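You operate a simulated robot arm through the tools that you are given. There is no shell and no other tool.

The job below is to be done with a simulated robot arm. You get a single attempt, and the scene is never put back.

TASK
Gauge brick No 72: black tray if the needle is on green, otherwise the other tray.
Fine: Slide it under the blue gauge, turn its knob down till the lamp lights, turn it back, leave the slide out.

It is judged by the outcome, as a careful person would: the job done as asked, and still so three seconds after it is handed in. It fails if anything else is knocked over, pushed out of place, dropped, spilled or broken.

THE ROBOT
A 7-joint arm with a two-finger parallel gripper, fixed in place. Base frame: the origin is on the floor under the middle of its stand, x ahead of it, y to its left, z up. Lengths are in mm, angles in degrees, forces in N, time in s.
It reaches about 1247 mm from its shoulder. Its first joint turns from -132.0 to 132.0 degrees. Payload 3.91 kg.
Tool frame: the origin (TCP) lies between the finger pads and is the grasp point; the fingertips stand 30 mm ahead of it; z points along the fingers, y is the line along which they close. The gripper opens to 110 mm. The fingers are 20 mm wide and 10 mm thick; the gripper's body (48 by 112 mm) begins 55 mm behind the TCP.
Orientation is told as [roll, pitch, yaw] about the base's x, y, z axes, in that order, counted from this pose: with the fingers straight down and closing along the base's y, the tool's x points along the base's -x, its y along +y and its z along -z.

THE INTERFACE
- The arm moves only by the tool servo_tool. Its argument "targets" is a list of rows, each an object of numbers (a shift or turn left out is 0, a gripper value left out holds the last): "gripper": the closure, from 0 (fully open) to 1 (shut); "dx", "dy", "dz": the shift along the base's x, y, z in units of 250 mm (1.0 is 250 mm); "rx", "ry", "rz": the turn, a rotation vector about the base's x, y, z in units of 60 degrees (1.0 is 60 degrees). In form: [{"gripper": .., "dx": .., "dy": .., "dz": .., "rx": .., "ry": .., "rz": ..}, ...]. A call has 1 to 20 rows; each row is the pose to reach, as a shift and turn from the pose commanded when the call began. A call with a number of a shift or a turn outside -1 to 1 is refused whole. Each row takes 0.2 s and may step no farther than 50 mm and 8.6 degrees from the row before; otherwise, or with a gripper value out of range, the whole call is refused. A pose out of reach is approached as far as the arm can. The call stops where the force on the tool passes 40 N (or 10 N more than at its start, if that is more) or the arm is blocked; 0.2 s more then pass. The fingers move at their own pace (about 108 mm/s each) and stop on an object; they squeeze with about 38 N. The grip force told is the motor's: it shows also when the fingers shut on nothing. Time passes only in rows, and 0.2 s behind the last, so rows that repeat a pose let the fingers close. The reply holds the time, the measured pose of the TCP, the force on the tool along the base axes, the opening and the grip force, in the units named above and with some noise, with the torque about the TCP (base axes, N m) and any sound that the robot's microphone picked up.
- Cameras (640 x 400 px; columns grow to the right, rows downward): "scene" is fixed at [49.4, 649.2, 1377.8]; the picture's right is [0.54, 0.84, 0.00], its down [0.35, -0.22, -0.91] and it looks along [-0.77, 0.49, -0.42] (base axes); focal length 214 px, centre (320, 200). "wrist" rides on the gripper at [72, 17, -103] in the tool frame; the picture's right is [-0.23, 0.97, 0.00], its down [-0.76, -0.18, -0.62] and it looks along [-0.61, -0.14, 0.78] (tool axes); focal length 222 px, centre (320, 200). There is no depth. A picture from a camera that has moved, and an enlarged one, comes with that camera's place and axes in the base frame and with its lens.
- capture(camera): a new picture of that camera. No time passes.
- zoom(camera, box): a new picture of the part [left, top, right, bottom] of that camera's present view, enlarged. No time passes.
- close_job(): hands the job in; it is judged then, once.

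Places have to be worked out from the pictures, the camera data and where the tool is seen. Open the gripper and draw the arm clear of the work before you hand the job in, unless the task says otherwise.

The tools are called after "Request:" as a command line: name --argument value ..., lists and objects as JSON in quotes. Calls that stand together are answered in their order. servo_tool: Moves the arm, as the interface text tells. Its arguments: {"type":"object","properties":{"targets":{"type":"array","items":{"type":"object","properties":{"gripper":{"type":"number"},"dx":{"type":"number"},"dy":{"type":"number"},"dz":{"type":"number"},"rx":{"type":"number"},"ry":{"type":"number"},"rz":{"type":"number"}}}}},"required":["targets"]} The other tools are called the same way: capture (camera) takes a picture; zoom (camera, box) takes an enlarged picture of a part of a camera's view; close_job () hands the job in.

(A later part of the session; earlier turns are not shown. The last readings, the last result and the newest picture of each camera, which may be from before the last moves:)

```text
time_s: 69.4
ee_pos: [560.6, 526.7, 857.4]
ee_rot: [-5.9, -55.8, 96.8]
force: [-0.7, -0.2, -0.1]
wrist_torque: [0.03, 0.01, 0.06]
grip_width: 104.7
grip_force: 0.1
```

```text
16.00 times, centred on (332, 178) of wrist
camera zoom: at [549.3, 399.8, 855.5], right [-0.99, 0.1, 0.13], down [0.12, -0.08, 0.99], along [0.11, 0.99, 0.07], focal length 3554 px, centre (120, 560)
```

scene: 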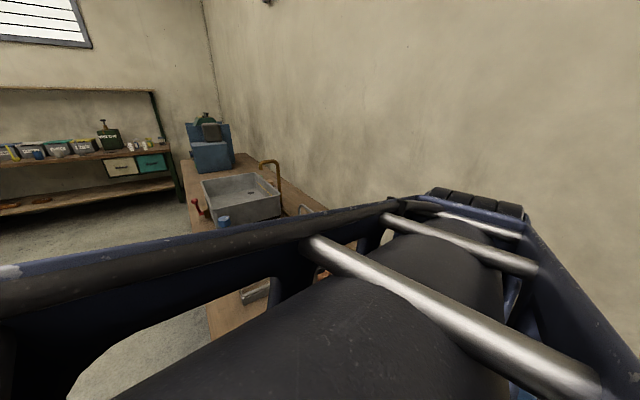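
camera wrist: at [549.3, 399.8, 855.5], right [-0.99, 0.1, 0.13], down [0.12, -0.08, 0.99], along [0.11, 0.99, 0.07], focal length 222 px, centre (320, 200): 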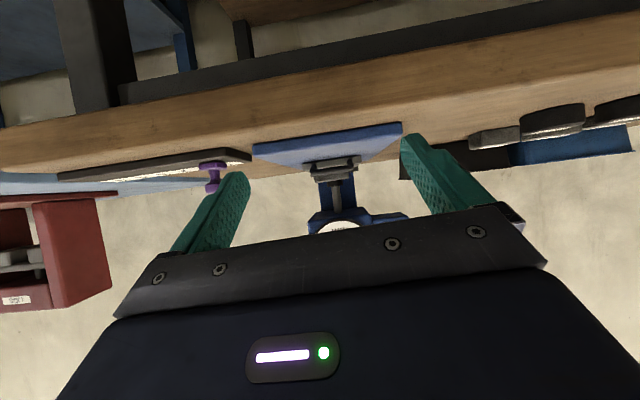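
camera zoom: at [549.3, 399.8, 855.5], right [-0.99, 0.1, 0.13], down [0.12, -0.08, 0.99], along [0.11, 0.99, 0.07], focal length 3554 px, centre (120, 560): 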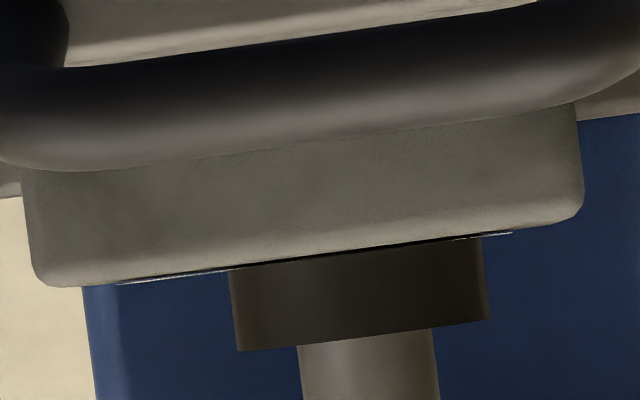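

The foot is resting on the brick's top, which matches the stalled needle at 23. The lamp needs a bit more turn, so I'll return to the knob and continue. First I'll go back to vertical and up.

Request:
servo_tool --targets '[{"rx": -0.08, "dz": 0.06}, {"rx": -0.16, "dz": 0.14}, {"rx": -0.25, "dz": 0.24}, {"rx": -0.25, "dz": 0.38}]'

Request:
servo_tool --targets '[{"rx": -0.12, "rz": 0.0035, "dz": 0.12}, {"rx": -0.24, "rz": 0.007, "dz": 0.26}, {"rx": -0.36, "rz": 0.0105, "dz": 0.42}, {"rx": -0.48, "rz": 0.014, "dz": 0.58}, {"rx": -0.6, "rz": 0.0175, "dz": 0.74}, {"rx": -0.68, "rz": 0.02, "dz": 0.88}, {"rx": -0.68, "rz": 0.02, "dz": 0.94}]'

Request:
servo_tool --targets '[{"rz": 0.12, "gripper": 0.36}, {"rz": 0.24}, {"rz": 0.36}, {"rz": 0.48}, {"rz": 0.6}, {"rz": 0.72}, {"rz": 0.84}, {"rz": 0.92}]'

```text
time_s: 70.4
ee_pos: [560.9, 524.7, 953.4]
ee_rot: [-3.5, -40.8, 95.0]
force: [0.1, 0.0, 0.6]
wrist_torque: [0.04, 0.05, 0.02]
grip_width: 104.3
grip_force: 0.1
```

```text
time_s: 72.0
ee_pos: [561.5, 527.1, 1186.8]
ee_rot: [0.1, 0.0, 94.9]
force: [1.3, 0.4, -1.2]
wrist_torque: [0.03, 0.0, -0.02]
grip_width: 104.7
grip_force: 0.1
```

```text
time_s: 73.8
ee_pos: [560.6, 526.3, 1188.7]
ee_rot: [0.1, -0.2, 150.1]
force: [0.4, -0.2, 0.0]
wrist_torque: [-0.01, 0.0, -0.03]
grip_width: 70.7
grip_force: 0.1
```

Back at yaw 150. I'll move over the knob and descend to re-grip at the previously found centre.

Request:
servo_tool --targets '[{"dy": 0.1}, {"dy": 0.28}, {"dy": 0.46}, {"dy": 0.64}, {"dy": 0.82}, {"dy": 0.94, "dx": 0.005}, {"dy": 1.0, "dx": 0.0096}]'

Request:
servo_tool --targets '[{"dy": 0.08}, {"dy": 0.146}, {"dy": 0.146, "dz": -0.1}, {"dy": 0.146, "dz": -0.25}, {"dy": 0.146, "dz": -0.38}, {"dy": 0.146, "dz": -0.46}, {"dy": 0.146, "dz": -0.51}, {"dy": 0.146, "dz": -0.51}]'

Request:
zoom --camera "wrist" --box '[220, 20, 420, 230]'

```text
time_s: 75.4
ee_pos: [561.8, 777.1, 1189.0]
ee_rot: [0.1, -0.1, 150.1]
force: [-0.1, -0.3, 0.5]
wrist_torque: [0.01, -0.02, -0.01]
grip_width: 70.5
grip_force: 0.0
```

```text
time_s: 77.2
ee_pos: [564.2, 812.7, 1061.3]
ee_rot: [-0.1, -0.1, 150.1]
force: [-0.7, 0.2, -0.3]
wrist_torque: [0.0, 0.0, -0.02]
grip_width: 70.5
grip_force: 0.0
out of reach, approached as far as the arm can: row 2
```

```text
1.90 times, centred on (320, 125) of wrist
camera zoom: at [619.9, 762.3, 1163.8], right [-0.68, -0.73, 0.0], down [-0.57, 0.53, 0.62], along [-0.46, 0.43, -0.78], focal length 423 px, centre (320, 343)
```

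zoom: 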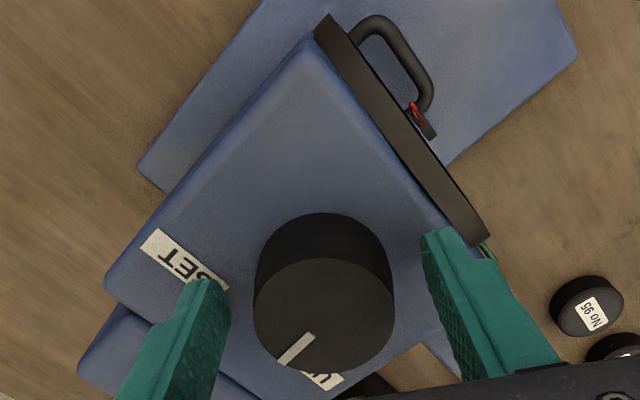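

I'm in position around the knob, with the pointer at about 93° where I left it. Gripping it again.

Request:
servo_tool --targets '[{"gripper": 0.7}, {"gripper": 0.7}, {"gripper": 0.7}]'

```text
time_s: 78.0
ee_pos: [563.5, 812.4, 1060.5]
ee_rot: [0.1, -0.1, 150.1]
force: [-5.7, -11.6, -2.4]
wrist_torque: [-0.51, 0.11, 0.07]
grip_width: 47.3
grip_force: 45.3
```

Request:
servo_tool --targets '[{"dx": -0.001, "dy": -0.0026}, {"dx": -0.001, "dy": -0.0026, "rz": -0.0167}, {"dx": -0.001, "dy": -0.0026, "rz": -0.0333}]'

Request:
zoom --camera "wrist" --box '[340, 60, 420, 140]'

```text
time_s: 78.8
ee_pos: [563.9, 812.3, 1061.3]
ee_rot: [0.0, -0.1, 148.2]
force: [-1.8, -2.8, -5.0]
wrist_torque: [-0.18, -0.25, 0.0]
grip_width: 47.3
grip_force: 45.4
```

```text
5.00 times, centred on (380, 100) of wrist
camera zoom: at [617.7, 760.0, 1163.8], right [-0.71, -0.71, 0.0], down [-0.55, 0.55, 0.62], along [-0.44, 0.44, -0.78], focal length 1111 px, centre (20, 700)
```

zoom: 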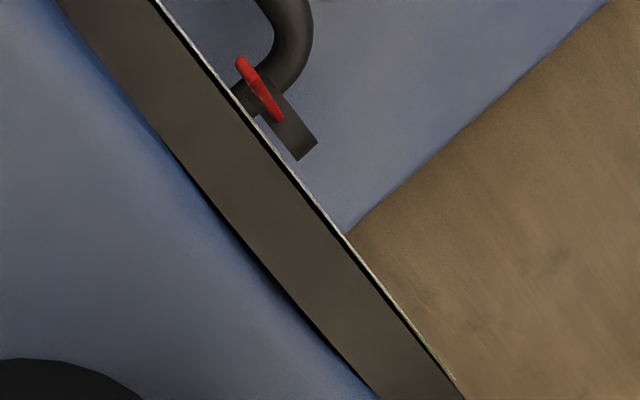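

Request:
zoom --camera "wrist" --box '[380, 120, 440, 165]'

```text
8.89 times, centred on (410, 142) of wrist
camera zoom: at [617.7, 760.0, 1163.8], right [-0.71, -0.71, 0.0], down [-0.55, 0.55, 0.62], along [-0.44, 0.44, -0.78], focal length 1974 px, centre (-480, 711)
```

zoom: 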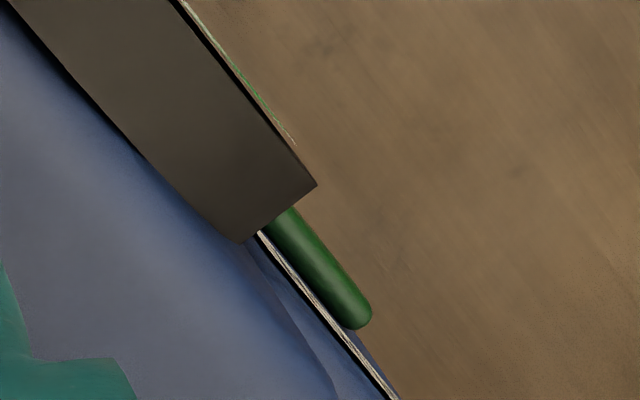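

The lamp is visible and dark. I'll keep turning in 2–3° steps and check it each time.

Request:
servo_tool --targets '[{"rz": -0.0167}, {"rz": -0.0333}, {"rz": -0.05}]'

Request:
zoom --camera "wrist" --box '[360, 80, 440, 165]'

```text
time_s: 79.6
ee_pos: [563.0, 812.6, 1060.2]
ee_rot: [0.1, -0.2, 145.1]
force: [-0.4, -3.8, -6.2]
wrist_torque: [0.08, 0.33, -0.02]
grip_width: 47.2
grip_force: 45.0
```

```text
4.71 times, centred on (400, 122) of wrist
camera zoom: at [614.8, 757.2, 1163.8], right [-0.74, -0.67, 0.0], down [-0.52, 0.58, 0.62], along [-0.42, 0.46, -0.78], focal length 1045 px, centre (-56, 565)
```

zoom: 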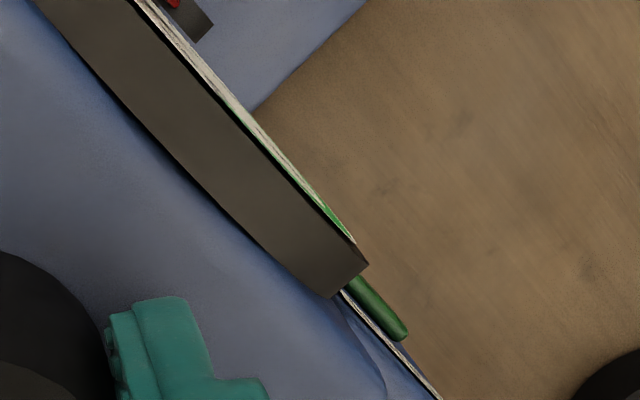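

Request:
servo_tool --targets '[{"rz": -0.0167}, {"rz": -0.0333}, {"rz": -0.05}]'

Request:
zoom --camera "wrist" --box '[320, 60, 440, 165]'

```text
time_s: 80.4
ee_pos: [562.8, 813.8, 1060.1]
ee_rot: [-0.1, -0.1, 142.0]
force: [-0.4, 0.5, -5.7]
wrist_torque: [0.06, 0.04, 0.0]
grip_width: 47.3
grip_force: 45.0
```

```text
3.81 times, centred on (380, 112) of wrist
camera zoom: at [611.7, 754.5, 1163.9], right [-0.78, -0.63, 0.0], down [-0.49, 0.61, 0.62], along [-0.39, 0.48, -0.78], focal length 846 px, centre (91, 533)
```

zoom: 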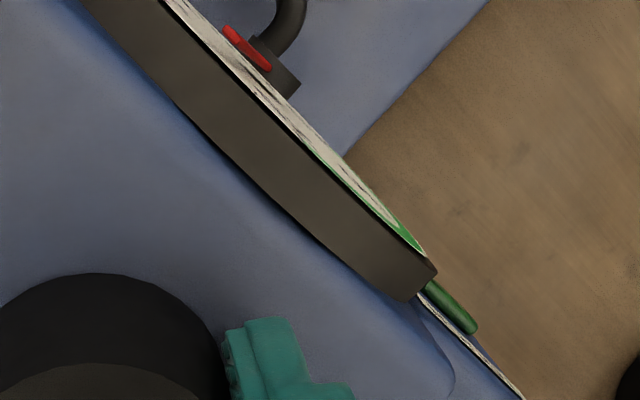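

Request:
servo_tool --targets '[{"rz": -0.0167}, {"rz": -0.0333}, {"rz": -0.05}]'

Request:
zoom --camera "wrist" --box '[320, 60, 440, 165]'

```text
time_s: 81.2
ee_pos: [562.6, 811.9, 1060.4]
ee_rot: [0.1, -0.1, 139.1]
force: [-1.8, -3.3, -3.3]
wrist_torque: [-0.56, -0.2, 0.05]
grip_width: 47.0
grip_force: 45.4
```

```text
3.81 times, centred on (380, 112) of wrist
camera zoom: at [608.5, 752.0, 1163.8], right [-0.81, -0.59, 0.0], down [-0.46, 0.63, 0.62], along [-0.37, 0.5, -0.78], focal length 846 px, centre (91, 533)
```

zoom: 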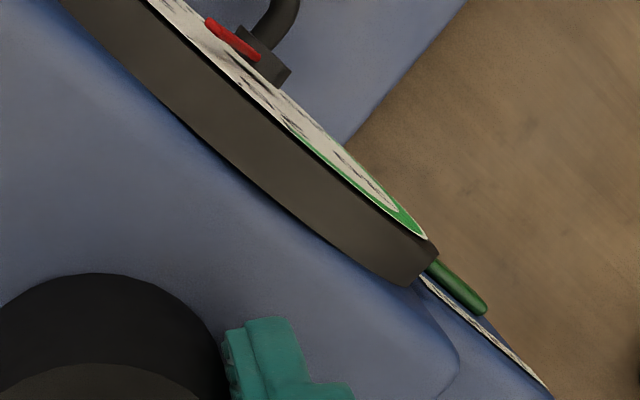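

Request:
servo_tool --targets '[{"rz": -0.0167}, {"rz": -0.0333}, {"rz": -0.05}]'

Request:
zoom --camera "wrist" --box '[320, 50, 440, 155]'

```text
time_s: 82.0
ee_pos: [562.3, 812.0, 1060.7]
ee_rot: [0.2, -0.1, 136.0]
force: [-2.9, -7.1, -4.4]
wrist_torque: [0.39, 0.61, 0.03]
grip_width: 47.1
grip_force: 45.0
```

```text
3.81 times, centred on (380, 102) of wrist
camera zoom: at [605.2, 749.7, 1163.9], right [-0.84, -0.54, 0.0], down [-0.42, 0.66, 0.62], along [-0.34, 0.52, -0.78], focal length 846 px, centre (91, 571)
```

zoom: 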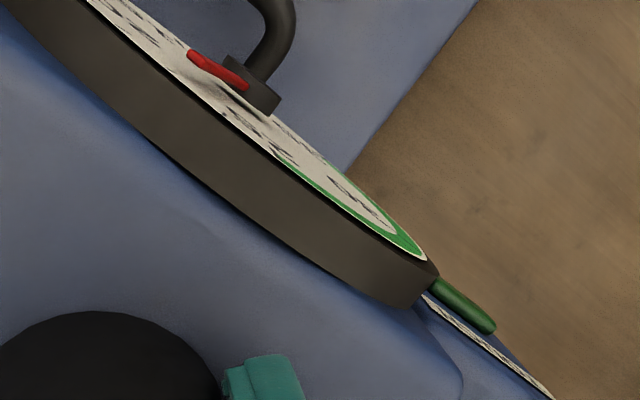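

Request:
zoom --camera "wrist" --box '[220, 120, 420, 230]'

```text
3.20 times, centred on (320, 175) of wrist
camera zoom: at [605.2, 749.7, 1163.9], right [-0.84, -0.54, 0.0], down [-0.42, 0.66, 0.62], along [-0.34, 0.52, -0.78], focal length 711 px, centre (320, 280)
```

zoom: 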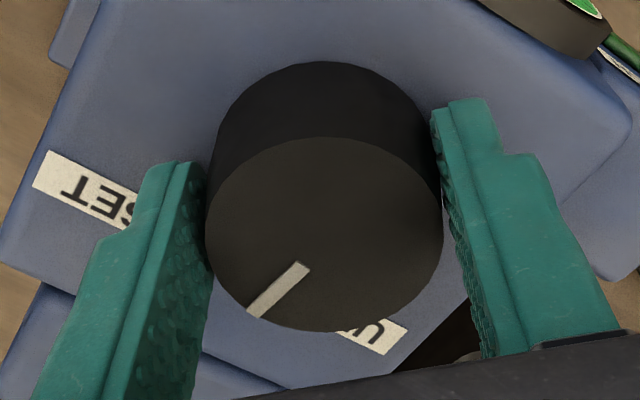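

The knob is still following without slip (69° total). Continuing.

Request:
servo_tool --targets '[{"dy": -0.001, "rz": -0.0167}, {"dy": -0.001, "rz": -0.0333}, {"dy": -0.001, "rz": -0.05}]'

Request:
zoom --camera "wrist" --box '[320, 50, 440, 155]'

Request:
servo_tool --targets '[{"rz": -0.0167}, {"rz": -0.0333}, {"rz": -0.05}]'

Request:
zoom --camera "wrist" --box '[320, 40, 440, 145]'

```text
time_s: 82.8
ee_pos: [562.7, 812.2, 1060.0]
ee_rot: [0.2, -0.1, 133.1]
force: [-5.9, -4.8, -1.9]
wrist_torque: [-0.55, -0.04, 0.01]
grip_width: 47.1
grip_force: 45.0
```

```text
3.81 times, centred on (380, 102) of wrist
camera zoom: at [601.7, 747.5, 1163.9], right [-0.87, -0.5, 0.0], down [-0.39, 0.68, 0.62], along [-0.31, 0.54, -0.78], focal length 846 px, centre (91, 571)
```

zoom: 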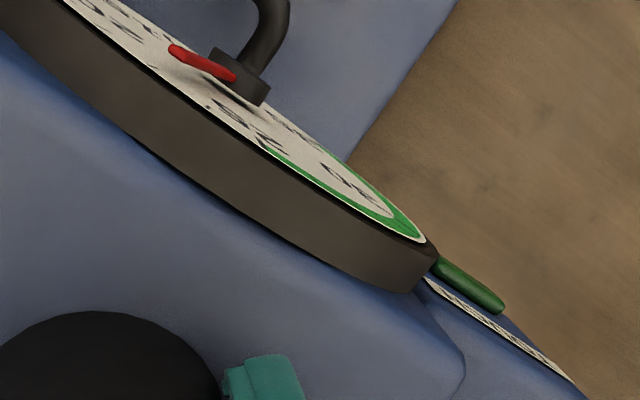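

```text
time_s: 83.6
ee_pos: [562.7, 812.3, 1059.9]
ee_rot: [0.2, -0.2, 130.0]
force: [-10.3, -11.4, -3.6]
wrist_torque: [-0.55, 0.25, 0.03]
grip_width: 47.0
grip_force: 45.2
```

```text
3.81 times, centred on (380, 92) of wrist
camera zoom: at [598.3, 745.6, 1163.9], right [-0.89, -0.45, 0.0], down [-0.35, 0.7, 0.62], along [-0.28, 0.56, -0.78], focal length 846 px, centre (91, 610)
```

zoom: 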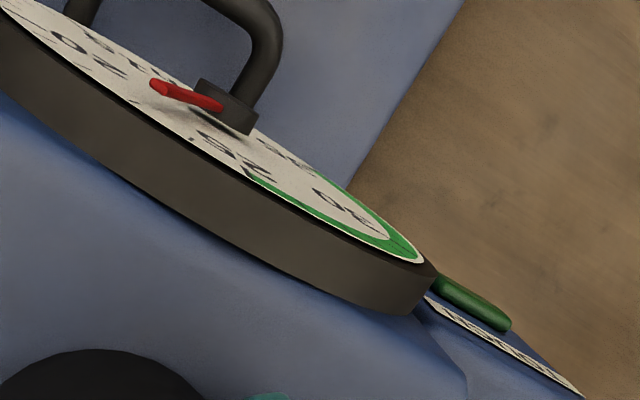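

The lamp is still dark at 75° with negligible torque. I'll keep turning carefully towards SET (about 28° more), correcting the side load.

Request:
servo_tool --targets '[{"dx": -0.0016, "dy": -0.002, "rz": -0.0167}, {"dx": -0.0016, "dy": -0.002, "rz": -0.0333}, {"dx": -0.0016, "dy": -0.002, "rz": -0.05}]'

Request:
zoom --camera "wrist" --box '[320, 40, 440, 145]'

Request:
servo_tool --targets '[{"rz": -0.0167}, {"rz": -0.0333}, {"rz": -0.05}]'

Request:
zoom --camera "wrist" --box '[320, 40, 440, 145]'

```text
time_s: 84.4
ee_pos: [561.8, 812.1, 1061.0]
ee_rot: [0.0, -0.1, 127.2]
force: [-7.9, -3.7, -4.5]
wrist_torque: [0.26, 0.44, 0.02]
grip_width: 46.8
grip_force: 44.7
```

```text
3.81 times, centred on (380, 92) of wrist
camera zoom: at [594.5, 743.6, 1163.9], right [-0.91, -0.41, 0.0], down [-0.32, 0.71, 0.62], along [-0.25, 0.57, -0.78], focal length 846 px, centre (91, 610)
```

zoom: 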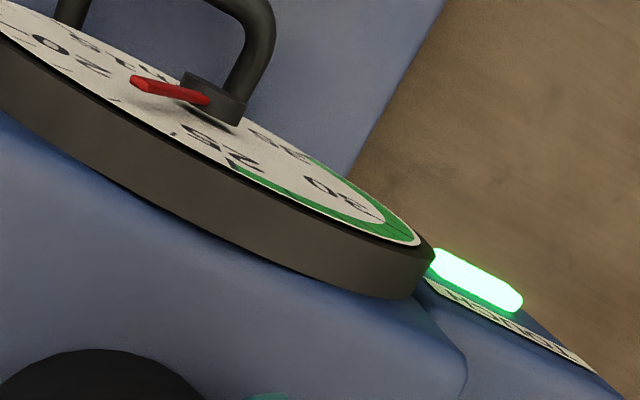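

```text
time_s: 85.2
ee_pos: [562.1, 811.7, 1060.2]
ee_rot: [0.0, -0.1, 124.1]
force: [-8.7, -2.3, -3.3]
wrist_torque: [0.06, 0.5, 0.03]
grip_width: 46.9
grip_force: 44.7
```

```text
3.81 times, centred on (380, 92) of wrist
camera zoom: at [590.7, 742.1, 1164.0], right [-0.93, -0.36, 0.0], down [-0.28, 0.73, 0.62], along [-0.22, 0.58, -0.78], focal length 846 px, centre (91, 610)
```

zoom: 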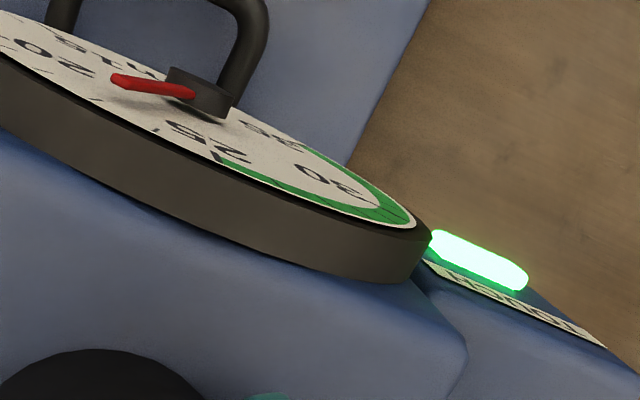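

The lamp lit brightly at about 78° of turn (I'm at 81°), and the needle is still below the 25 mark. I'll release, rise and take a square front view to confirm the reading with the lamp on.

Request:
servo_tool --targets '[{"gripper": 0.5}, {"gripper": 0.36}, {"gripper": 0.36}, {"dz": 0.1}, {"dz": 0.26}, {"dz": 0.42}, {"dz": 0.5}]'

Request:
servo_tool --targets '[{"dy": -0.1, "rz": -0.1}, {"dy": -0.28, "rz": -0.2}, {"dy": -0.46, "rz": -0.3}, {"dy": -0.64, "rz": -0.4}, {"dy": -0.82, "rz": -0.5}, {"dy": -0.95, "rz": -0.57}, {"dy": -1.0, "rz": -0.57, "gripper": 0.05}]'

Request:
servo_tool --targets '[{"rx": 0.12, "dz": -0.08}, {"rx": 0.24, "dz": -0.16}, {"rx": 0.36, "dz": -0.24}, {"rx": 0.48, "dz": -0.32}, {"rx": 0.6, "dz": -0.4}, {"rx": 0.68, "dz": -0.48}, {"rx": 0.68, "dz": -0.48}]'

Request:
zoom --camera "wrist" --box '[285, 110, 415, 220]'

```text
time_s: 86.8
ee_pos: [560.1, 811.5, 1185.2]
ee_rot: [0.0, 0.0, 124.1]
force: [-0.4, -0.2, 0.6]
wrist_torque: [-0.01, 0.0, 0.01]
grip_width: 70.5
grip_force: 0.1
```

```text
time_s: 88.4
ee_pos: [562.5, 562.8, 1185.4]
ee_rot: [0.0, -0.1, 89.7]
force: [0.2, 1.0, -1.1]
wrist_torque: [0.0, 0.0, 0.03]
grip_width: 104.3
grip_force: 0.0
```

```text
time_s: 90.0
ee_pos: [562.6, 561.9, 1067.7]
ee_rot: [0.2, -40.9, 89.8]
force: [-0.5, 0.4, 0.5]
wrist_torque: [-0.03, -0.03, -0.03]
grip_width: 104.4
grip_force: 0.1
```

```text
3.64 times, centred on (350, 165) of wrist
camera zoom: at [547.1, 439.5, 1096.4], right [-0.97, 0.17, 0.15], down [0.18, 0.17, 0.97], along [0.14, 0.97, -0.19], focal length 808 px, centre (211, 327)
```

zoom: 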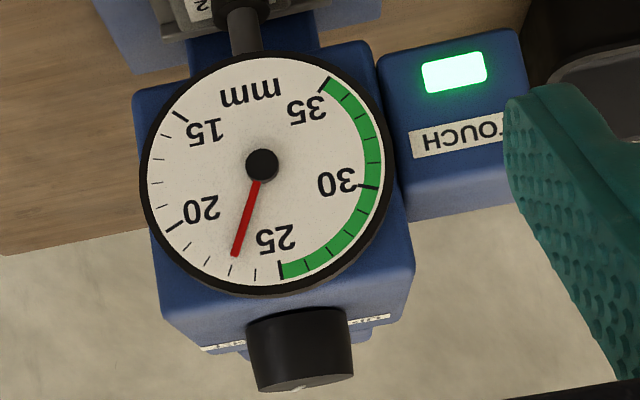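

Confirmed: the lamp is lit and the needle is at 23 mm, outside the green band (25–35). So brick 72 goes in the other tray, the blue one. Now I'll return to the knob at yaw ~70 so I can turn it back counter-clockwise.

Request:
servo_tool --targets '[{"rx": -0.12, "dz": 0.08}, {"rx": -0.24, "dz": 0.16}, {"rx": -0.36, "dz": 0.24}, {"rx": -0.48, "dz": 0.32}, {"rx": -0.6, "dz": 0.4}, {"rx": -0.68, "dz": 0.48, "gripper": 0.36}, {"rx": -0.68, "dz": 0.48}]'

Request:
servo_tool --targets '[{"dy": 0.1, "rz": -0.06}, {"dy": 0.28, "rz": -0.12}, {"dy": 0.46, "rz": -0.18}, {"dy": 0.64, "rz": -0.24}, {"dy": 0.82, "rz": -0.3}, {"dy": 0.94, "rz": -0.333}, {"dy": 1.0, "dx": -0.008, "rz": -0.333}, {"dy": 1.0, "dx": -0.008, "rz": -0.333}]'

Request:
zoom --camera "wrist" --box '[220, 20, 420, 230]'

```text
time_s: 91.6
ee_pos: [562.0, 561.2, 1185.8]
ee_rot: [0.0, 0.0, 89.9]
force: [-0.3, -0.1, -0.7]
wrist_torque: [-0.01, 0.03, 0.0]
grip_width: 70.4
grip_force: 0.1
```

```text
time_s: 93.4
ee_pos: [559.3, 810.4, 1184.9]
ee_rot: [0.0, 0.0, 70.0]
force: [0.2, 0.3, -1.4]
wrist_torque: [-0.02, 0.02, 0.0]
grip_width: 70.2
grip_force: 0.1
```

```text
1.90 times, centred on (320, 125) of wrist
camera zoom: at [521.0, 748.9, 1288.8], right [-0.84, 0.55, 0.0], down [0.43, 0.65, 0.62], along [0.34, 0.52, -0.78], focal length 423 px, centre (320, 343)
```

zoom: 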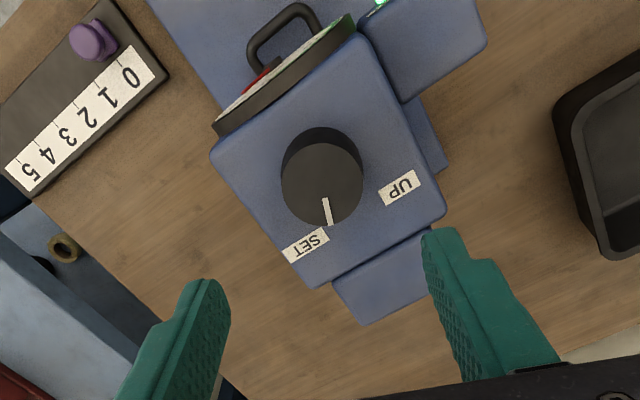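

The pointer is near SET and the lamp is still glowing. I'll centre on the knob, descend and grip.

Request:
servo_tool --targets '[{"dx": 0.0054, "dy": 0.0064, "dz": -0.05}, {"dx": 0.0054, "dy": 0.0064, "dz": -0.2}, {"dx": 0.0054, "dy": 0.0064, "dz": -0.34}, {"dx": 0.0054, "dy": 0.0064, "dz": -0.44}, {"dx": 0.0054, "dy": 0.0064, "dz": -0.49}, {"dx": 0.0054, "dy": 0.0064, "dz": -0.5}]'

Request:
servo_tool --targets '[{"gripper": 0.7}, {"gripper": 0.7}, {"gripper": 0.7}]'

Request:
zoom --camera "wrist" --box '[220, 20, 420, 230]'

```text
time_s: 94.8
ee_pos: [561.6, 813.1, 1059.2]
ee_rot: [0.0, -0.1, 69.9]
force: [0.4, 0.6, -0.2]
wrist_torque: [0.0, -0.02, -0.01]
grip_width: 70.3
grip_force: 0.1
```

```text
time_s: 95.6
ee_pos: [560.0, 813.7, 1060.0]
ee_rot: [0.2, 0.0, 70.0]
force: [-13.2, 2.6, -2.4]
wrist_torque: [0.38, 0.47, -0.01]
grip_width: 46.7
grip_force: 44.8
```

```text
1.90 times, centred on (320, 125) of wrist
camera zoom: at [521.6, 751.7, 1163.5], right [-0.84, 0.55, 0.0], down [0.43, 0.65, 0.62], along [0.34, 0.52, -0.78], focal length 423 px, centre (320, 343)
```

zoom: 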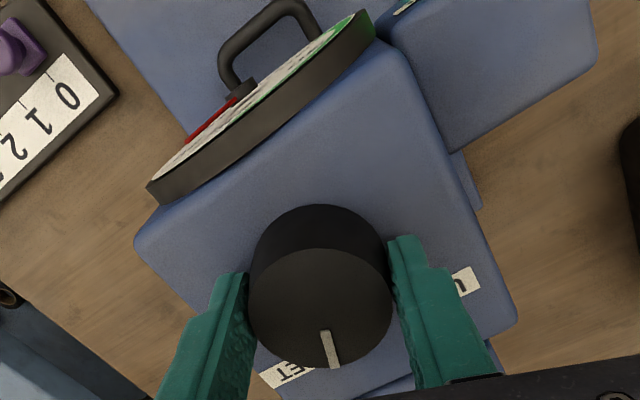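

Side load is about 13 N along x. I'll correct by half a millimetre and start turning back counter-clockwise, 30° first.

Request:
servo_tool --targets '[{"dx": -0.002}, {"dx": -0.002, "rz": 0.0667}, {"dx": -0.002, "rz": 0.1333}, {"dx": -0.002, "rz": 0.2}, {"dx": -0.002, "rz": 0.2667}, {"dx": -0.002, "rz": 0.3333}, {"dx": -0.002, "rz": 0.4}, {"dx": -0.002, "rz": 0.4667}, {"dx": -0.002, "rz": 0.5}]'

Request:
zoom --camera "wrist" --box '[220, 20, 460, 230]'

```text
time_s: 97.6
ee_pos: [560.9, 814.1, 1060.6]
ee_rot: [0.1, -0.1, 100.0]
force: [-15.8, 7.7, -6.1]
wrist_torque: [-0.12, 0.24, 0.0]
grip_width: 46.7
grip_force: 44.3
```

```text
1.90 times, centred on (340, 125) of wrist
camera zoom: at [558.3, 739.6, 1163.5], right [-1.0, 0.06, 0.0], down [0.04, 0.78, 0.62], along [0.03, 0.62, -0.78], focal length 423 px, centre (282, 343)
```

zoom: 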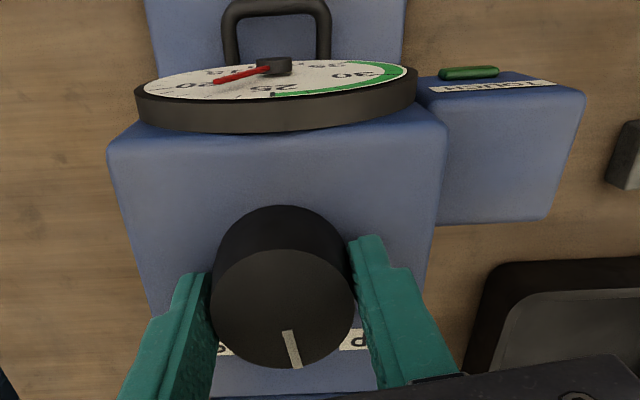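

The lamp has gone out and the knob is following back. I'll correct the offset and continue counter-clockwise another 30°.

Request:
servo_tool --targets '[{"dx": -0.003, "dy": 0.001}, {"dx": -0.003, "dy": 0.001, "rz": 0.0667}, {"dx": -0.003, "dy": 0.001, "rz": 0.1333}, {"dx": -0.003, "dy": 0.001, "rz": 0.2}, {"dx": -0.002, "dy": 0.001, "rz": 0.2667}, {"dx": -0.001, "dy": 0.0, "rz": 0.3333}, {"dx": 0.0, "dy": 0.0, "rz": 0.4}, {"dx": 0.0, "dy": 0.0, "rz": 0.4667}, {"dx": 0.0, "rz": 0.5}]'

Request:
zoom --camera "wrist" --box '[220, 20, 460, 230]'

```text
time_s: 99.6
ee_pos: [560.6, 814.5, 1060.7]
ee_rot: [0.0, -0.2, 130.0]
force: [-10.0, 9.6, -7.3]
wrist_torque: [-0.05, -0.15, 0.0]
grip_width: 46.4
grip_force: 44.6
```

```text
1.90 times, centred on (340, 125) of wrist
camera zoom: at [596.4, 747.4, 1163.6], right [-0.89, -0.45, 0.0], down [-0.35, 0.7, 0.62], along [-0.28, 0.56, -0.78], focal length 423 px, centre (282, 343)
```

zoom: 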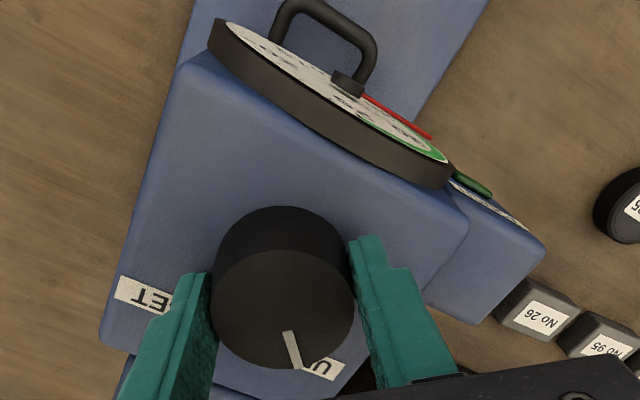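

The needle is back up to about 31–32. Another 21° should restore the original UP position, so I'll turn gently in case there is an end stop.

Request:
servo_tool --targets '[{"dx": -0.001, "dy": 0.001, "rz": 0.0667}, {"dx": -0.001, "dy": 0.001, "rz": 0.1333}, {"dx": -0.001, "dy": 0.001, "rz": 0.2}, {"dx": -0.001, "dy": 0.001, "rz": 0.2667}, {"dx": -0.001, "dy": 0.001, "rz": 0.3}]'

Request:
zoom --camera "wrist" --box '[220, 20, 460, 230]'

```text
time_s: 100.8
ee_pos: [561.6, 814.1, 1060.3]
ee_rot: [0.1, 0.0, 147.9]
force: [-6.5, 5.0, -8.4]
wrist_torque: [-0.26, -0.38, 0.0]
grip_width: 46.8
grip_force: 44.6
```

```text
1.90 times, centred on (340, 125) of wrist
camera zoom: at [615.4, 761.3, 1163.7], right [-0.71, -0.7, 0.0], down [-0.55, 0.56, 0.62], along [-0.44, 0.44, -0.78], focal length 423 px, centre (282, 343)
```

zoom: 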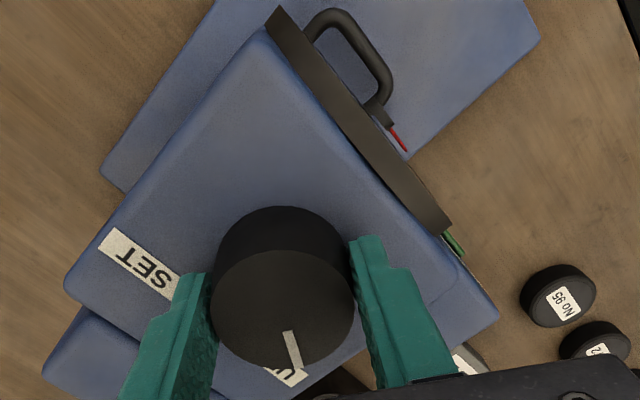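

Request:
servo_tool --targets '[{"rz": 0.0167}, {"rz": 0.0333}, {"rz": 0.05}]'

Request:
zoom --camera "wrist" --box '[220, 20, 460, 230]'

```text
time_s: 101.6
ee_pos: [562.1, 814.2, 1061.9]
ee_rot: [0.1, -0.1, 150.9]
force: [1.1, 6.7, -9.0]
wrist_torque: [0.01, -0.12, -1.05]
grip_width: 46.9
grip_force: 44.8
```

```text
1.90 times, centred on (340, 125) of wrist
camera zoom: at [618.6, 763.7, 1163.9], right [-0.67, -0.74, 0.0], down [-0.58, 0.53, 0.62], along [-0.46, 0.42, -0.78], focal length 423 px, centre (282, 343)
```

zoom: 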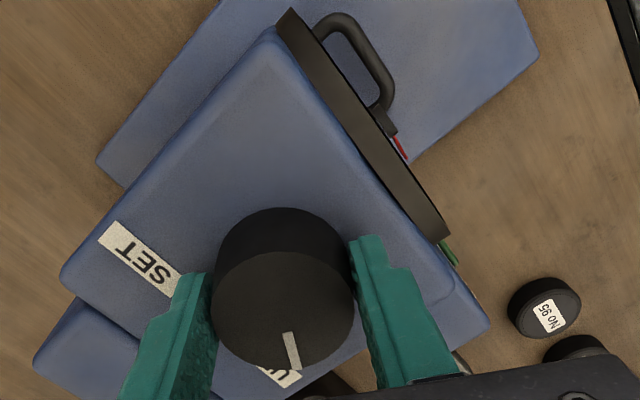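

The torque jumped to about -1 N·m, which means the knob has reached its original UP end stop. I'll release it and rise.

Request:
servo_tool --targets '[{"rz": -0.005}, {"gripper": 0.5, "rz": -0.005}, {"gripper": 0.36, "rz": -0.005}, {"gripper": 0.36, "rz": -0.005}, {"rz": -0.005, "dz": 0.1}, {"rz": -0.005, "dz": 0.26}, {"rz": -0.005, "dz": 0.42}, {"rz": -0.005, "dz": 0.5}]'

Request:
zoom --camera "wrist" --box '[240, 60, 400, 180]'

```text
time_s: 103.4
ee_pos: [558.0, 813.2, 1185.8]
ee_rot: [0.0, -0.1, 150.6]
force: [0.4, -1.1, 0.2]
wrist_torque: [0.03, 0.0, 0.0]
grip_width: 70.5
grip_force: 0.1
```

```text
3.33 times, centred on (320, 120) of wrist
camera zoom: at [616.0, 762.0, 1289.5], right [-0.68, -0.74, 0.0], down [-0.58, 0.53, 0.62], along [-0.46, 0.42, -0.78], focal length 740 px, centre (320, 467)
```

zoom: 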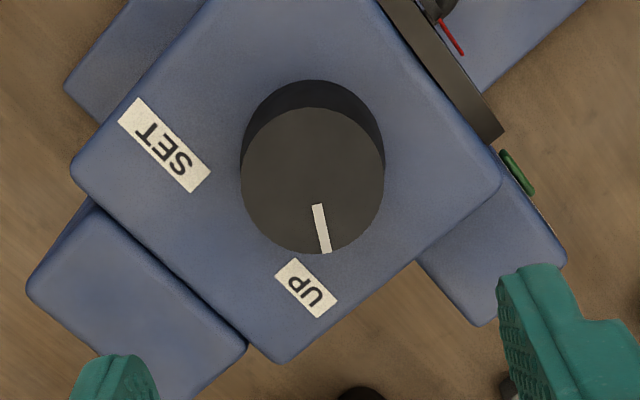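

The pointer is exactly back at its original UP position and the lamp is off. Next I'll pull the slide out by gripping the handle's two legs from outside, with the tool tilted 30° so the body stays clear of the dial. First I'll go out in front.

Request:
servo_tool --targets '[{"dy": -0.08, "rz": -0.125}, {"dy": -0.22, "rz": -0.25}, {"dy": -0.36, "rz": -0.375}, {"dy": -0.5, "rz": -0.5}, {"dy": -0.64, "rz": -0.625}, {"dy": -0.76, "rz": -0.75}, {"dy": -0.84, "rz": -0.875, "dx": 0.013}, {"dy": -0.857, "rz": -1.0, "dx": 0.013, "gripper": 0.08}, {"dy": -0.857, "rz": -1.0, "dx": 0.013}]'

Request:
servo_tool --targets '[{"rx": 0.1, "dz": -0.1, "rz": -0.01}, {"rx": 0.2, "dz": -0.25, "rz": -0.01}, {"rx": 0.3, "dz": -0.42, "rz": -0.01}, {"rx": 0.4, "dz": -0.6, "rz": -0.01}, {"rx": 0.5, "dz": -0.76, "rz": -0.01}, {"rx": 0.5, "dz": -0.9, "rz": -0.01}]'

Request:
capture --camera "wrist"

```text
time_s: 105.4
ee_pos: [651.3, 740.7, 1232.3]
ee_rot: [0.0, 0.0, 90.5]
force: [-0.3, -1.0, 0.3]
wrist_torque: [0.01, -0.01, 0.01]
grip_width: 101.1
grip_force: 0.1
out of reach, approached as far as the arm can: row 1, 2, 3, 4, 5, 6, 7, 8, 9
```

```text
time_s: 106.8
ee_pos: [738.5, 861.1, 1032.0]
ee_rot: [-0.1, -30.0, 90.1]
force: [-0.6, -0.2, 1.4]
wrist_torque: [-0.03, -0.03, -0.02]
grip_width: 101.2
grip_force: 0.1
out of reach, approached as far as the arm can: row 1, 2, 3, 4, 5, 6
```

```text
taken
camera wrist: at [721.8, 746.4, 1084.2], right [-0.97, 0.2, 0.11], down [0.18, 0.35, 0.92], along [0.14, 0.92, -0.37], focal length 222 px, centre (320, 200)
```

wrist: 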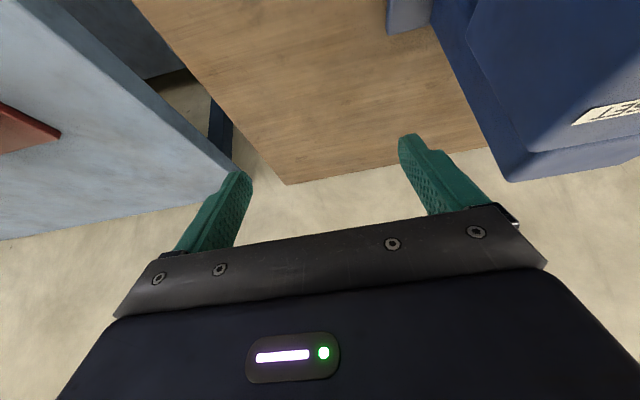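

Something went wrong: the arm reported "out of reach" and drifted to (738, 861, 1032), on the far side of the gauge, instead of the pose I commanded. Forces are near zero, so nothing seems to have been touched. I'll check the surroundings before recovering with small steps.

Request:
zoom --camera "wrist" --box '[340, 0, 640, 200]'

Request:
capture --camera "scene"

```text
2.00 times, centred on (490, 100) of wrist
camera zoom: at [721.8, 746.4, 1084.2], right [-0.97, 0.2, 0.11], down [0.18, 0.35, 0.92], along [0.14, 0.92, -0.37], focal length 444 px, centre (-20, 400)
```

zoom: 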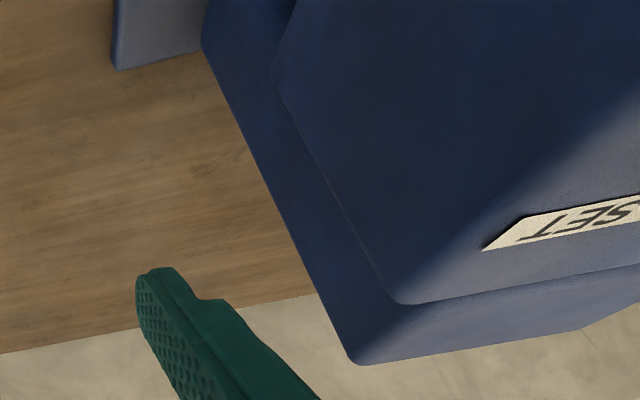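

```text
taken
```

scene: 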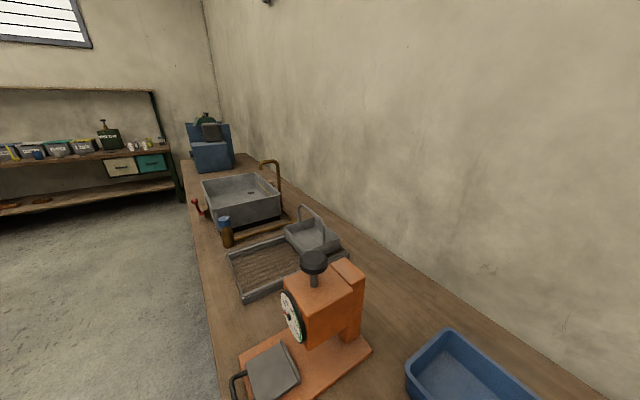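

Nothing is disturbed. I'll retrace my commands in small increments, watching the actual pose. First, reverse the last descent.

Request:
servo_tool --targets '[{"dz": 0.14}]'

```text
time_s: 107.2
ee_pos: [735.4, 858.6, 1062.6]
ee_rot: [-0.2, -30.0, 90.0]
force: [0.1, 0.3, -1.0]
wrist_torque: [0.01, -0.01, 0.0]
grip_width: 101.2
grip_force: 0.1
```

The arm responds normally again, with the command frame re-based to the real pose. I'll raise it well above the gauge first.

Request:
servo_tool --targets '[{"dz": 0.1}, {"dz": 0.24}, {"dz": 0.38}, {"dz": 0.52}, {"dz": 0.64}]'

Request:
capture --camera "wrist"

```text
time_s: 108.4
ee_pos: [719.0, 828.6, 1193.4]
ee_rot: [0.0, -30.0, 90.0]
force: [0.2, -0.6, 0.3]
wrist_torque: [-0.01, -0.03, -0.01]
grip_width: 101.3
grip_force: 0.1
out of reach, approached as far as the arm can: row 1, 2, 3, 4, 5
```

```text
taken
camera wrist: at [704.1, 712.7, 1247.1], right [-0.97, 0.2, 0.11], down [0.18, 0.35, 0.92], along [0.14, 0.92, -0.37], focal length 222 px, centre (320, 200)
```

wrist: 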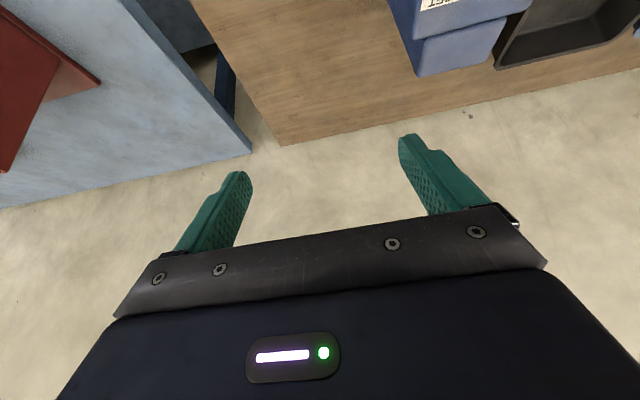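

The arm seems to be stuck nearly straight at full stretch, which explains the drift. Tilting the fingers back towards vertical while drawing inwards should bend the elbow again. I'm at z ≈ 1193, well above the gauge, so it is safe to try in small steps.

Request:
servo_tool --targets '[{"rx": -0.1, "dx": -0.04, "dy": -0.05}, {"rx": -0.2, "dx": -0.1, "dy": -0.12}, {"rx": -0.3, "dx": -0.16, "dy": -0.19}]'

```text
time_s: 109.2
ee_pos: [680.4, 778.0, 1195.6]
ee_rot: [-0.1, -12.0, 89.9]
force: [0.7, -0.2, -0.4]
wrist_torque: [-0.01, 0.03, -0.01]
grip_width: 101.2
grip_force: 0.1
out of reach, approached as far as the arm can: row 1
```

It's working: rows 2 and 3 were reached exactly. I'll continue inward and to vertical.

Request:
servo_tool --targets '[{"rx": -0.1, "dx": -0.06, "dy": -0.08}, {"rx": -0.2, "dx": -0.12, "dy": -0.16}, {"rx": -0.2, "dx": -0.2, "dy": -0.28}, {"rx": -0.2, "dx": -0.28, "dy": -0.4}, {"rx": -0.2, "dx": -0.36, "dy": -0.52}]'

```text
time_s: 110.4
ee_pos: [589.9, 650.2, 1197.1]
ee_rot: [-0.1, 0.0, 90.1]
force: [-0.3, 0.1, -0.7]
wrist_torque: [-0.07, -0.02, 0.01]
grip_width: 101.0
grip_force: 0.1
```

Recovered and tracking well. I'll continue to the front of the bench and descend partway, staying vertical.

Request:
servo_tool --targets '[{"dx": -0.05, "dy": -0.1}, {"dx": -0.102, "dy": -0.22}, {"dx": -0.102, "dy": -0.22, "dz": -0.14}, {"dx": -0.102, "dy": -0.22, "dz": -0.3}, {"dx": -0.102, "dy": -0.22, "dz": -0.46}, {"dx": -0.102, "dy": -0.22, "dz": -0.6}, {"dx": -0.102, "dy": -0.22, "dz": -0.6}]'

Request:
capture --camera "wrist"

```text
time_s: 112.0
ee_pos: [564.3, 595.5, 1045.2]
ee_rot: [-0.1, -0.1, 90.0]
force: [0.5, 0.5, -0.3]
wrist_torque: [0.0, 0.02, 0.02]
grip_width: 101.0
grip_force: 0.1
```

```text
taken
camera wrist: at [548.7, 521.9, 1150.2], right [-0.97, 0.23, 0.0], down [0.18, 0.76, 0.62], along [0.14, 0.61, -0.78], focal length 222 px, centre (320, 200)
```

wrist: 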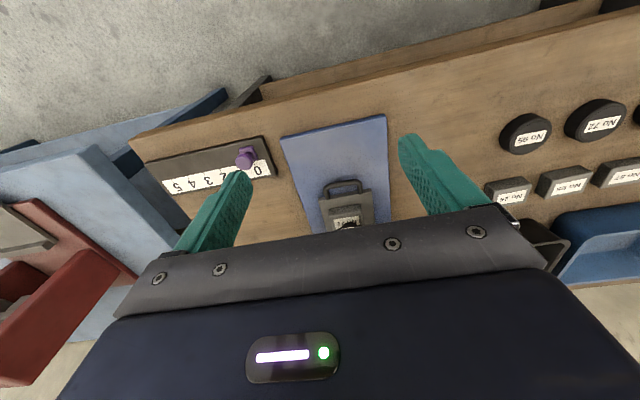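

Everything looks undisturbed. I'll zoom in to measure where the handle is now.

Request:
zoom --camera "wrist" --box '[290, 150, 400, 240]'

```text
4.44 times, centred on (345, 195) of wrist
camera zoom: at [548.7, 521.9, 1150.2], right [-0.97, 0.23, 0.0], down [0.18, 0.76, 0.62], along [0.14, 0.61, -0.78], focal length 987 px, centre (209, 222)
```

zoom: 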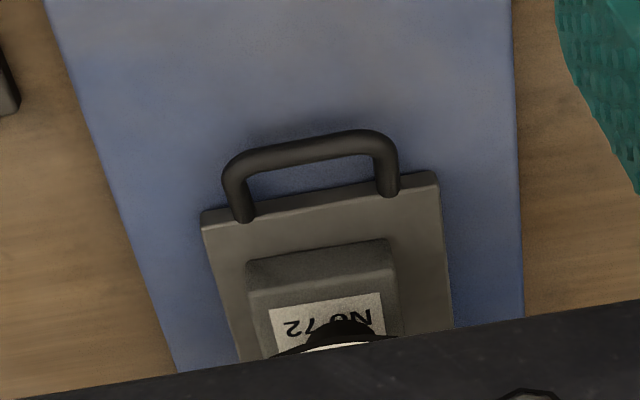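

The handle spans x ≈ 528–596, with the bar at y ≈ 739 and the legs running to y ≈ 770. I'll tilt 30° and descend in front of it with the fingers wide.

Request:
servo_tool --targets '[{"rx": 0.1, "dz": -0.1}, {"rx": 0.2, "dz": -0.25}, {"rx": 0.3, "dz": -0.4}, {"rx": 0.4, "dz": -0.55}, {"rx": 0.5, "dz": -0.68}, {"rx": 0.5, "dz": -0.76}, {"rx": 0.5, "dz": -0.78, "dx": -0.009}, {"rx": 0.5, "dz": -0.78, "dx": -0.009}]'

Request:
capture --camera "wrist"

```text
time_s: 113.8
ee_pos: [561.1, 594.7, 851.0]
ee_rot: [-0.1, -30.2, 90.1]
force: [-0.2, 0.5, -0.6]
wrist_torque: [0.01, 0.0, 0.02]
grip_width: 101.4
grip_force: 0.0
```

```text
taken
camera wrist: at [545.7, 480.2, 905.0], right [-0.97, 0.2, 0.11], down [0.18, 0.35, 0.92], along [0.14, 0.92, -0.37], focal length 222 px, centre (320, 200)
```

wrist: 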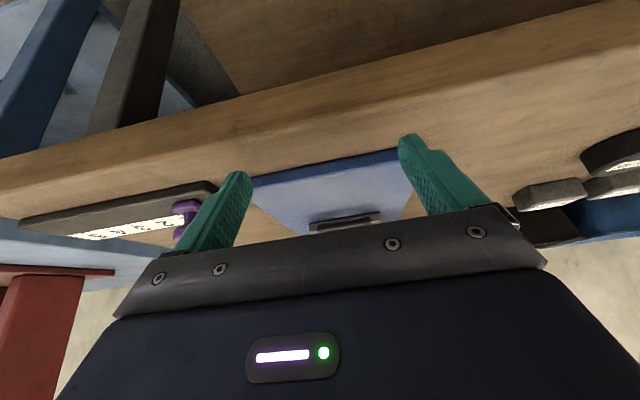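

The fingers are wide, level and clear of the purple slider. I'll advance over the base plate towards the handle.

Request:
servo_tool --targets '[{"dy": 0.08}, {"dy": 0.2}, {"dy": 0.32}, {"dy": 0.42}, {"dy": 0.48}]'

Request:
capture --camera "wrist"

```text
time_s: 115.0
ee_pos: [562.4, 715.7, 851.9]
ee_rot: [-0.2, -30.1, 90.0]
force: [-0.1, -0.4, 0.2]
wrist_torque: [0.02, 0.04, 0.0]
grip_width: 101.2
grip_force: 0.1
```

```text
taken
camera wrist: at [546.2, 600.7, 904.6], right [-0.97, 0.2, 0.11], down [0.18, 0.35, 0.92], along [0.14, 0.92, -0.37], focal length 222 px, centre (320, 200)
```

wrist: 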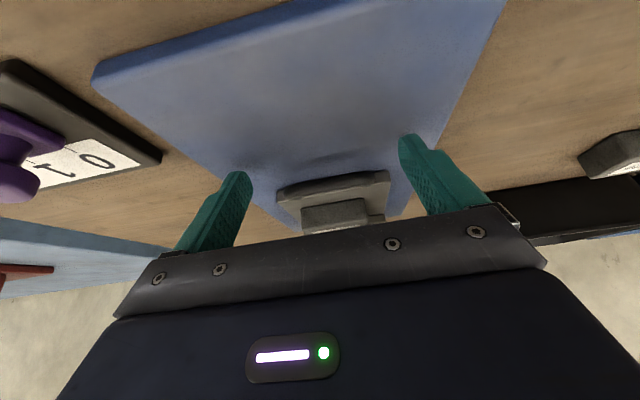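

The handle lies between the fingers. I'll advance the last ~26 mm slowly.

Request:
servo_tool --targets '[{"dy": 0.03}, {"dy": 0.06}, {"dy": 0.085}, {"dy": 0.105}]'

Request:
zoom --camera "wrist" --box '[220, 120, 440, 250]'

```text
time_s: 116.0
ee_pos: [561.4, 740.7, 850.2]
ee_rot: [-0.2, -30.1, 90.1]
force: [-0.4, -0.1, 0.4]
wrist_torque: [-0.03, -0.03, -0.02]
grip_width: 101.4
grip_force: 0.0
```

```text
2.91 times, centred on (330, 185) of wrist
camera zoom: at [546.4, 626.3, 904.7], right [-0.97, 0.2, 0.11], down [0.18, 0.35, 0.92], along [0.14, 0.92, -0.37], focal length 646 px, centre (291, 244)
```

zoom: 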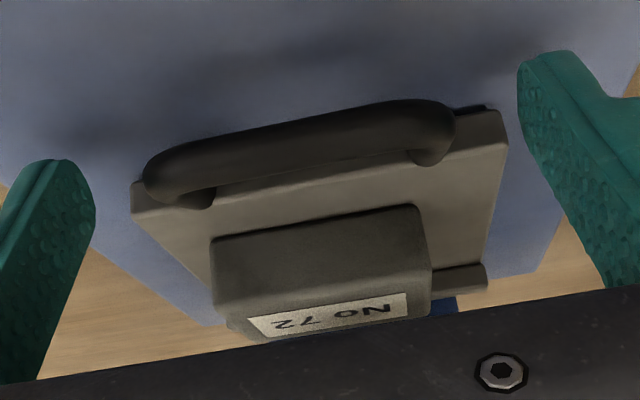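

The fingers flank the handle symmetrically. I'll close on its legs.

Request:
servo_tool --targets '[{"gripper": 0.3}, {"gripper": 0.36}, {"gripper": 0.45}, {"gripper": 0.45}]'

Request:
zoom --camera "wrist" --box '[220, 120, 440, 250]'

```text
time_s: 117.0
ee_pos: [559.3, 741.4, 850.4]
ee_rot: [-0.1, -30.1, 90.1]
force: [-11.5, 0.1, 0.0]
wrist_torque: [-0.05, 0.4, 0.26]
grip_width: 69.6
grip_force: 45.4
```

```text
2.91 times, centred on (330, 185) of wrist
camera zoom: at [545.2, 626.6, 904.6], right [-0.97, 0.2, 0.11], down [0.18, 0.35, 0.92], along [0.14, 0.92, -0.37], focal length 646 px, centre (291, 244)
```

zoom: 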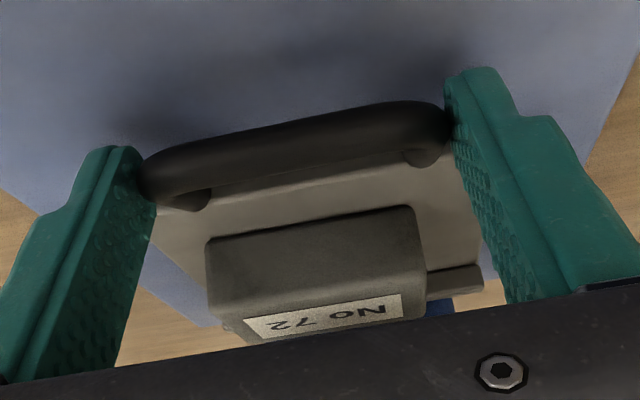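

Gripped at 69.6 mm. I'll relieve the slight side load and pull the slide out smoothly, about 60 mm first.

Request:
servo_tool --targets '[{"dx": -0.0025}, {"dx": -0.0025, "dy": -0.012}, {"dx": -0.0025, "dy": -0.036}, {"dx": -0.0025, "dy": -0.064}, {"dx": -0.0025, "dy": -0.092}, {"dx": -0.0025, "dy": -0.12}, {"dx": -0.0025, "dy": -0.148}, {"dx": -0.0025, "dy": -0.176}, {"dx": -0.0025, "dy": -0.204}, {"dx": -0.0025, "dy": -0.228}, {"dx": -0.0025, "dy": -0.24}]'

Request:
capture --camera "wrist"

```text
time_s: 119.4
ee_pos: [559.8, 681.0, 852.1]
ee_rot: [-0.2, -30.0, 90.1]
force: [-16.8, 0.3, -11.7]
wrist_torque: [-0.17, 0.04, 0.18]
grip_width: 69.8
grip_force: 44.9
```

```text
taken
camera wrist: at [545.1, 565.9, 904.7], right [-0.97, 0.2, 0.11], down [0.18, 0.35, 0.92], along [0.14, 0.92, -0.37], focal length 222 px, centre (320, 200)
```

wrist: 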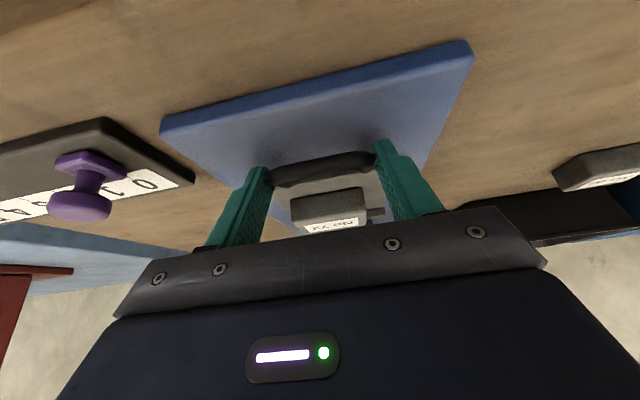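

The slide and brick are coming along smoothly. I'll relieve the small side and vertical loads and pull the remaining ~53 mm.

Request:
servo_tool --targets '[{"dx": -0.0035, "dz": -0.0024}, {"dx": -0.0035, "dz": -0.0024, "dy": -0.02}, {"dx": -0.0035, "dz": -0.0024, "dy": -0.044}, {"dx": -0.0035, "dz": -0.0024, "dy": -0.072}, {"dx": -0.0035, "dz": -0.0024, "dy": -0.1}, {"dx": -0.0035, "dz": -0.0024, "dy": -0.128}, {"dx": -0.0035, "dz": -0.0024, "dy": -0.152}, {"dx": -0.0035, "dz": -0.0024, "dy": -0.172}, {"dx": -0.0035, "dz": -0.0024, "dy": -0.184}]'

Request:
capture --camera "wrist"

```text
time_s: 121.4
ee_pos: [561.7, 634.5, 851.6]
ee_rot: [-0.2, -30.1, 90.1]
force: [-7.1, 0.8, -4.0]
wrist_torque: [0.04, 0.08, -0.24]
grip_width: 69.7
grip_force: 45.0
```

```text
taken
camera wrist: at [545.0, 520.0, 904.6], right [-0.97, 0.2, 0.11], down [0.18, 0.35, 0.92], along [0.14, 0.92, -0.37], focal length 222 px, centre (320, 200)
```

wrist: 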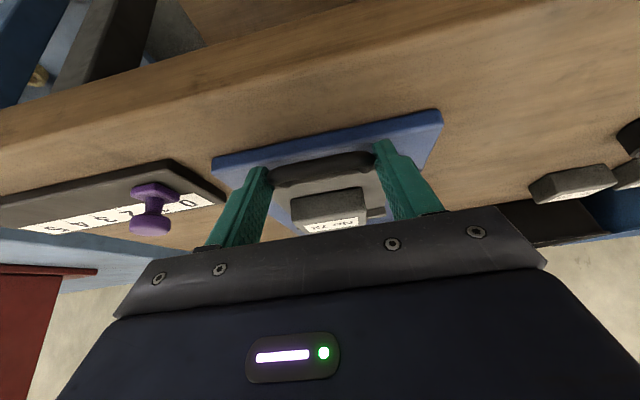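

Nearly out: about 9 mm remain to the original position. I'll ease it the rest of the way, watching for the end stop.

Request:
servo_tool --targets '[{"dy": -0.008}, {"dy": -0.016}, {"dy": -0.024}, {"dy": -0.03}]'

```text
time_s: 122.4
ee_pos: [560.6, 627.2, 850.9]
ee_rot: [-0.2, -30.1, 90.2]
force: [-5.3, 1.0, -2.9]
wrist_torque: [1.06, -0.09, -0.13]
grip_width: 69.5
grip_force: 45.1
```

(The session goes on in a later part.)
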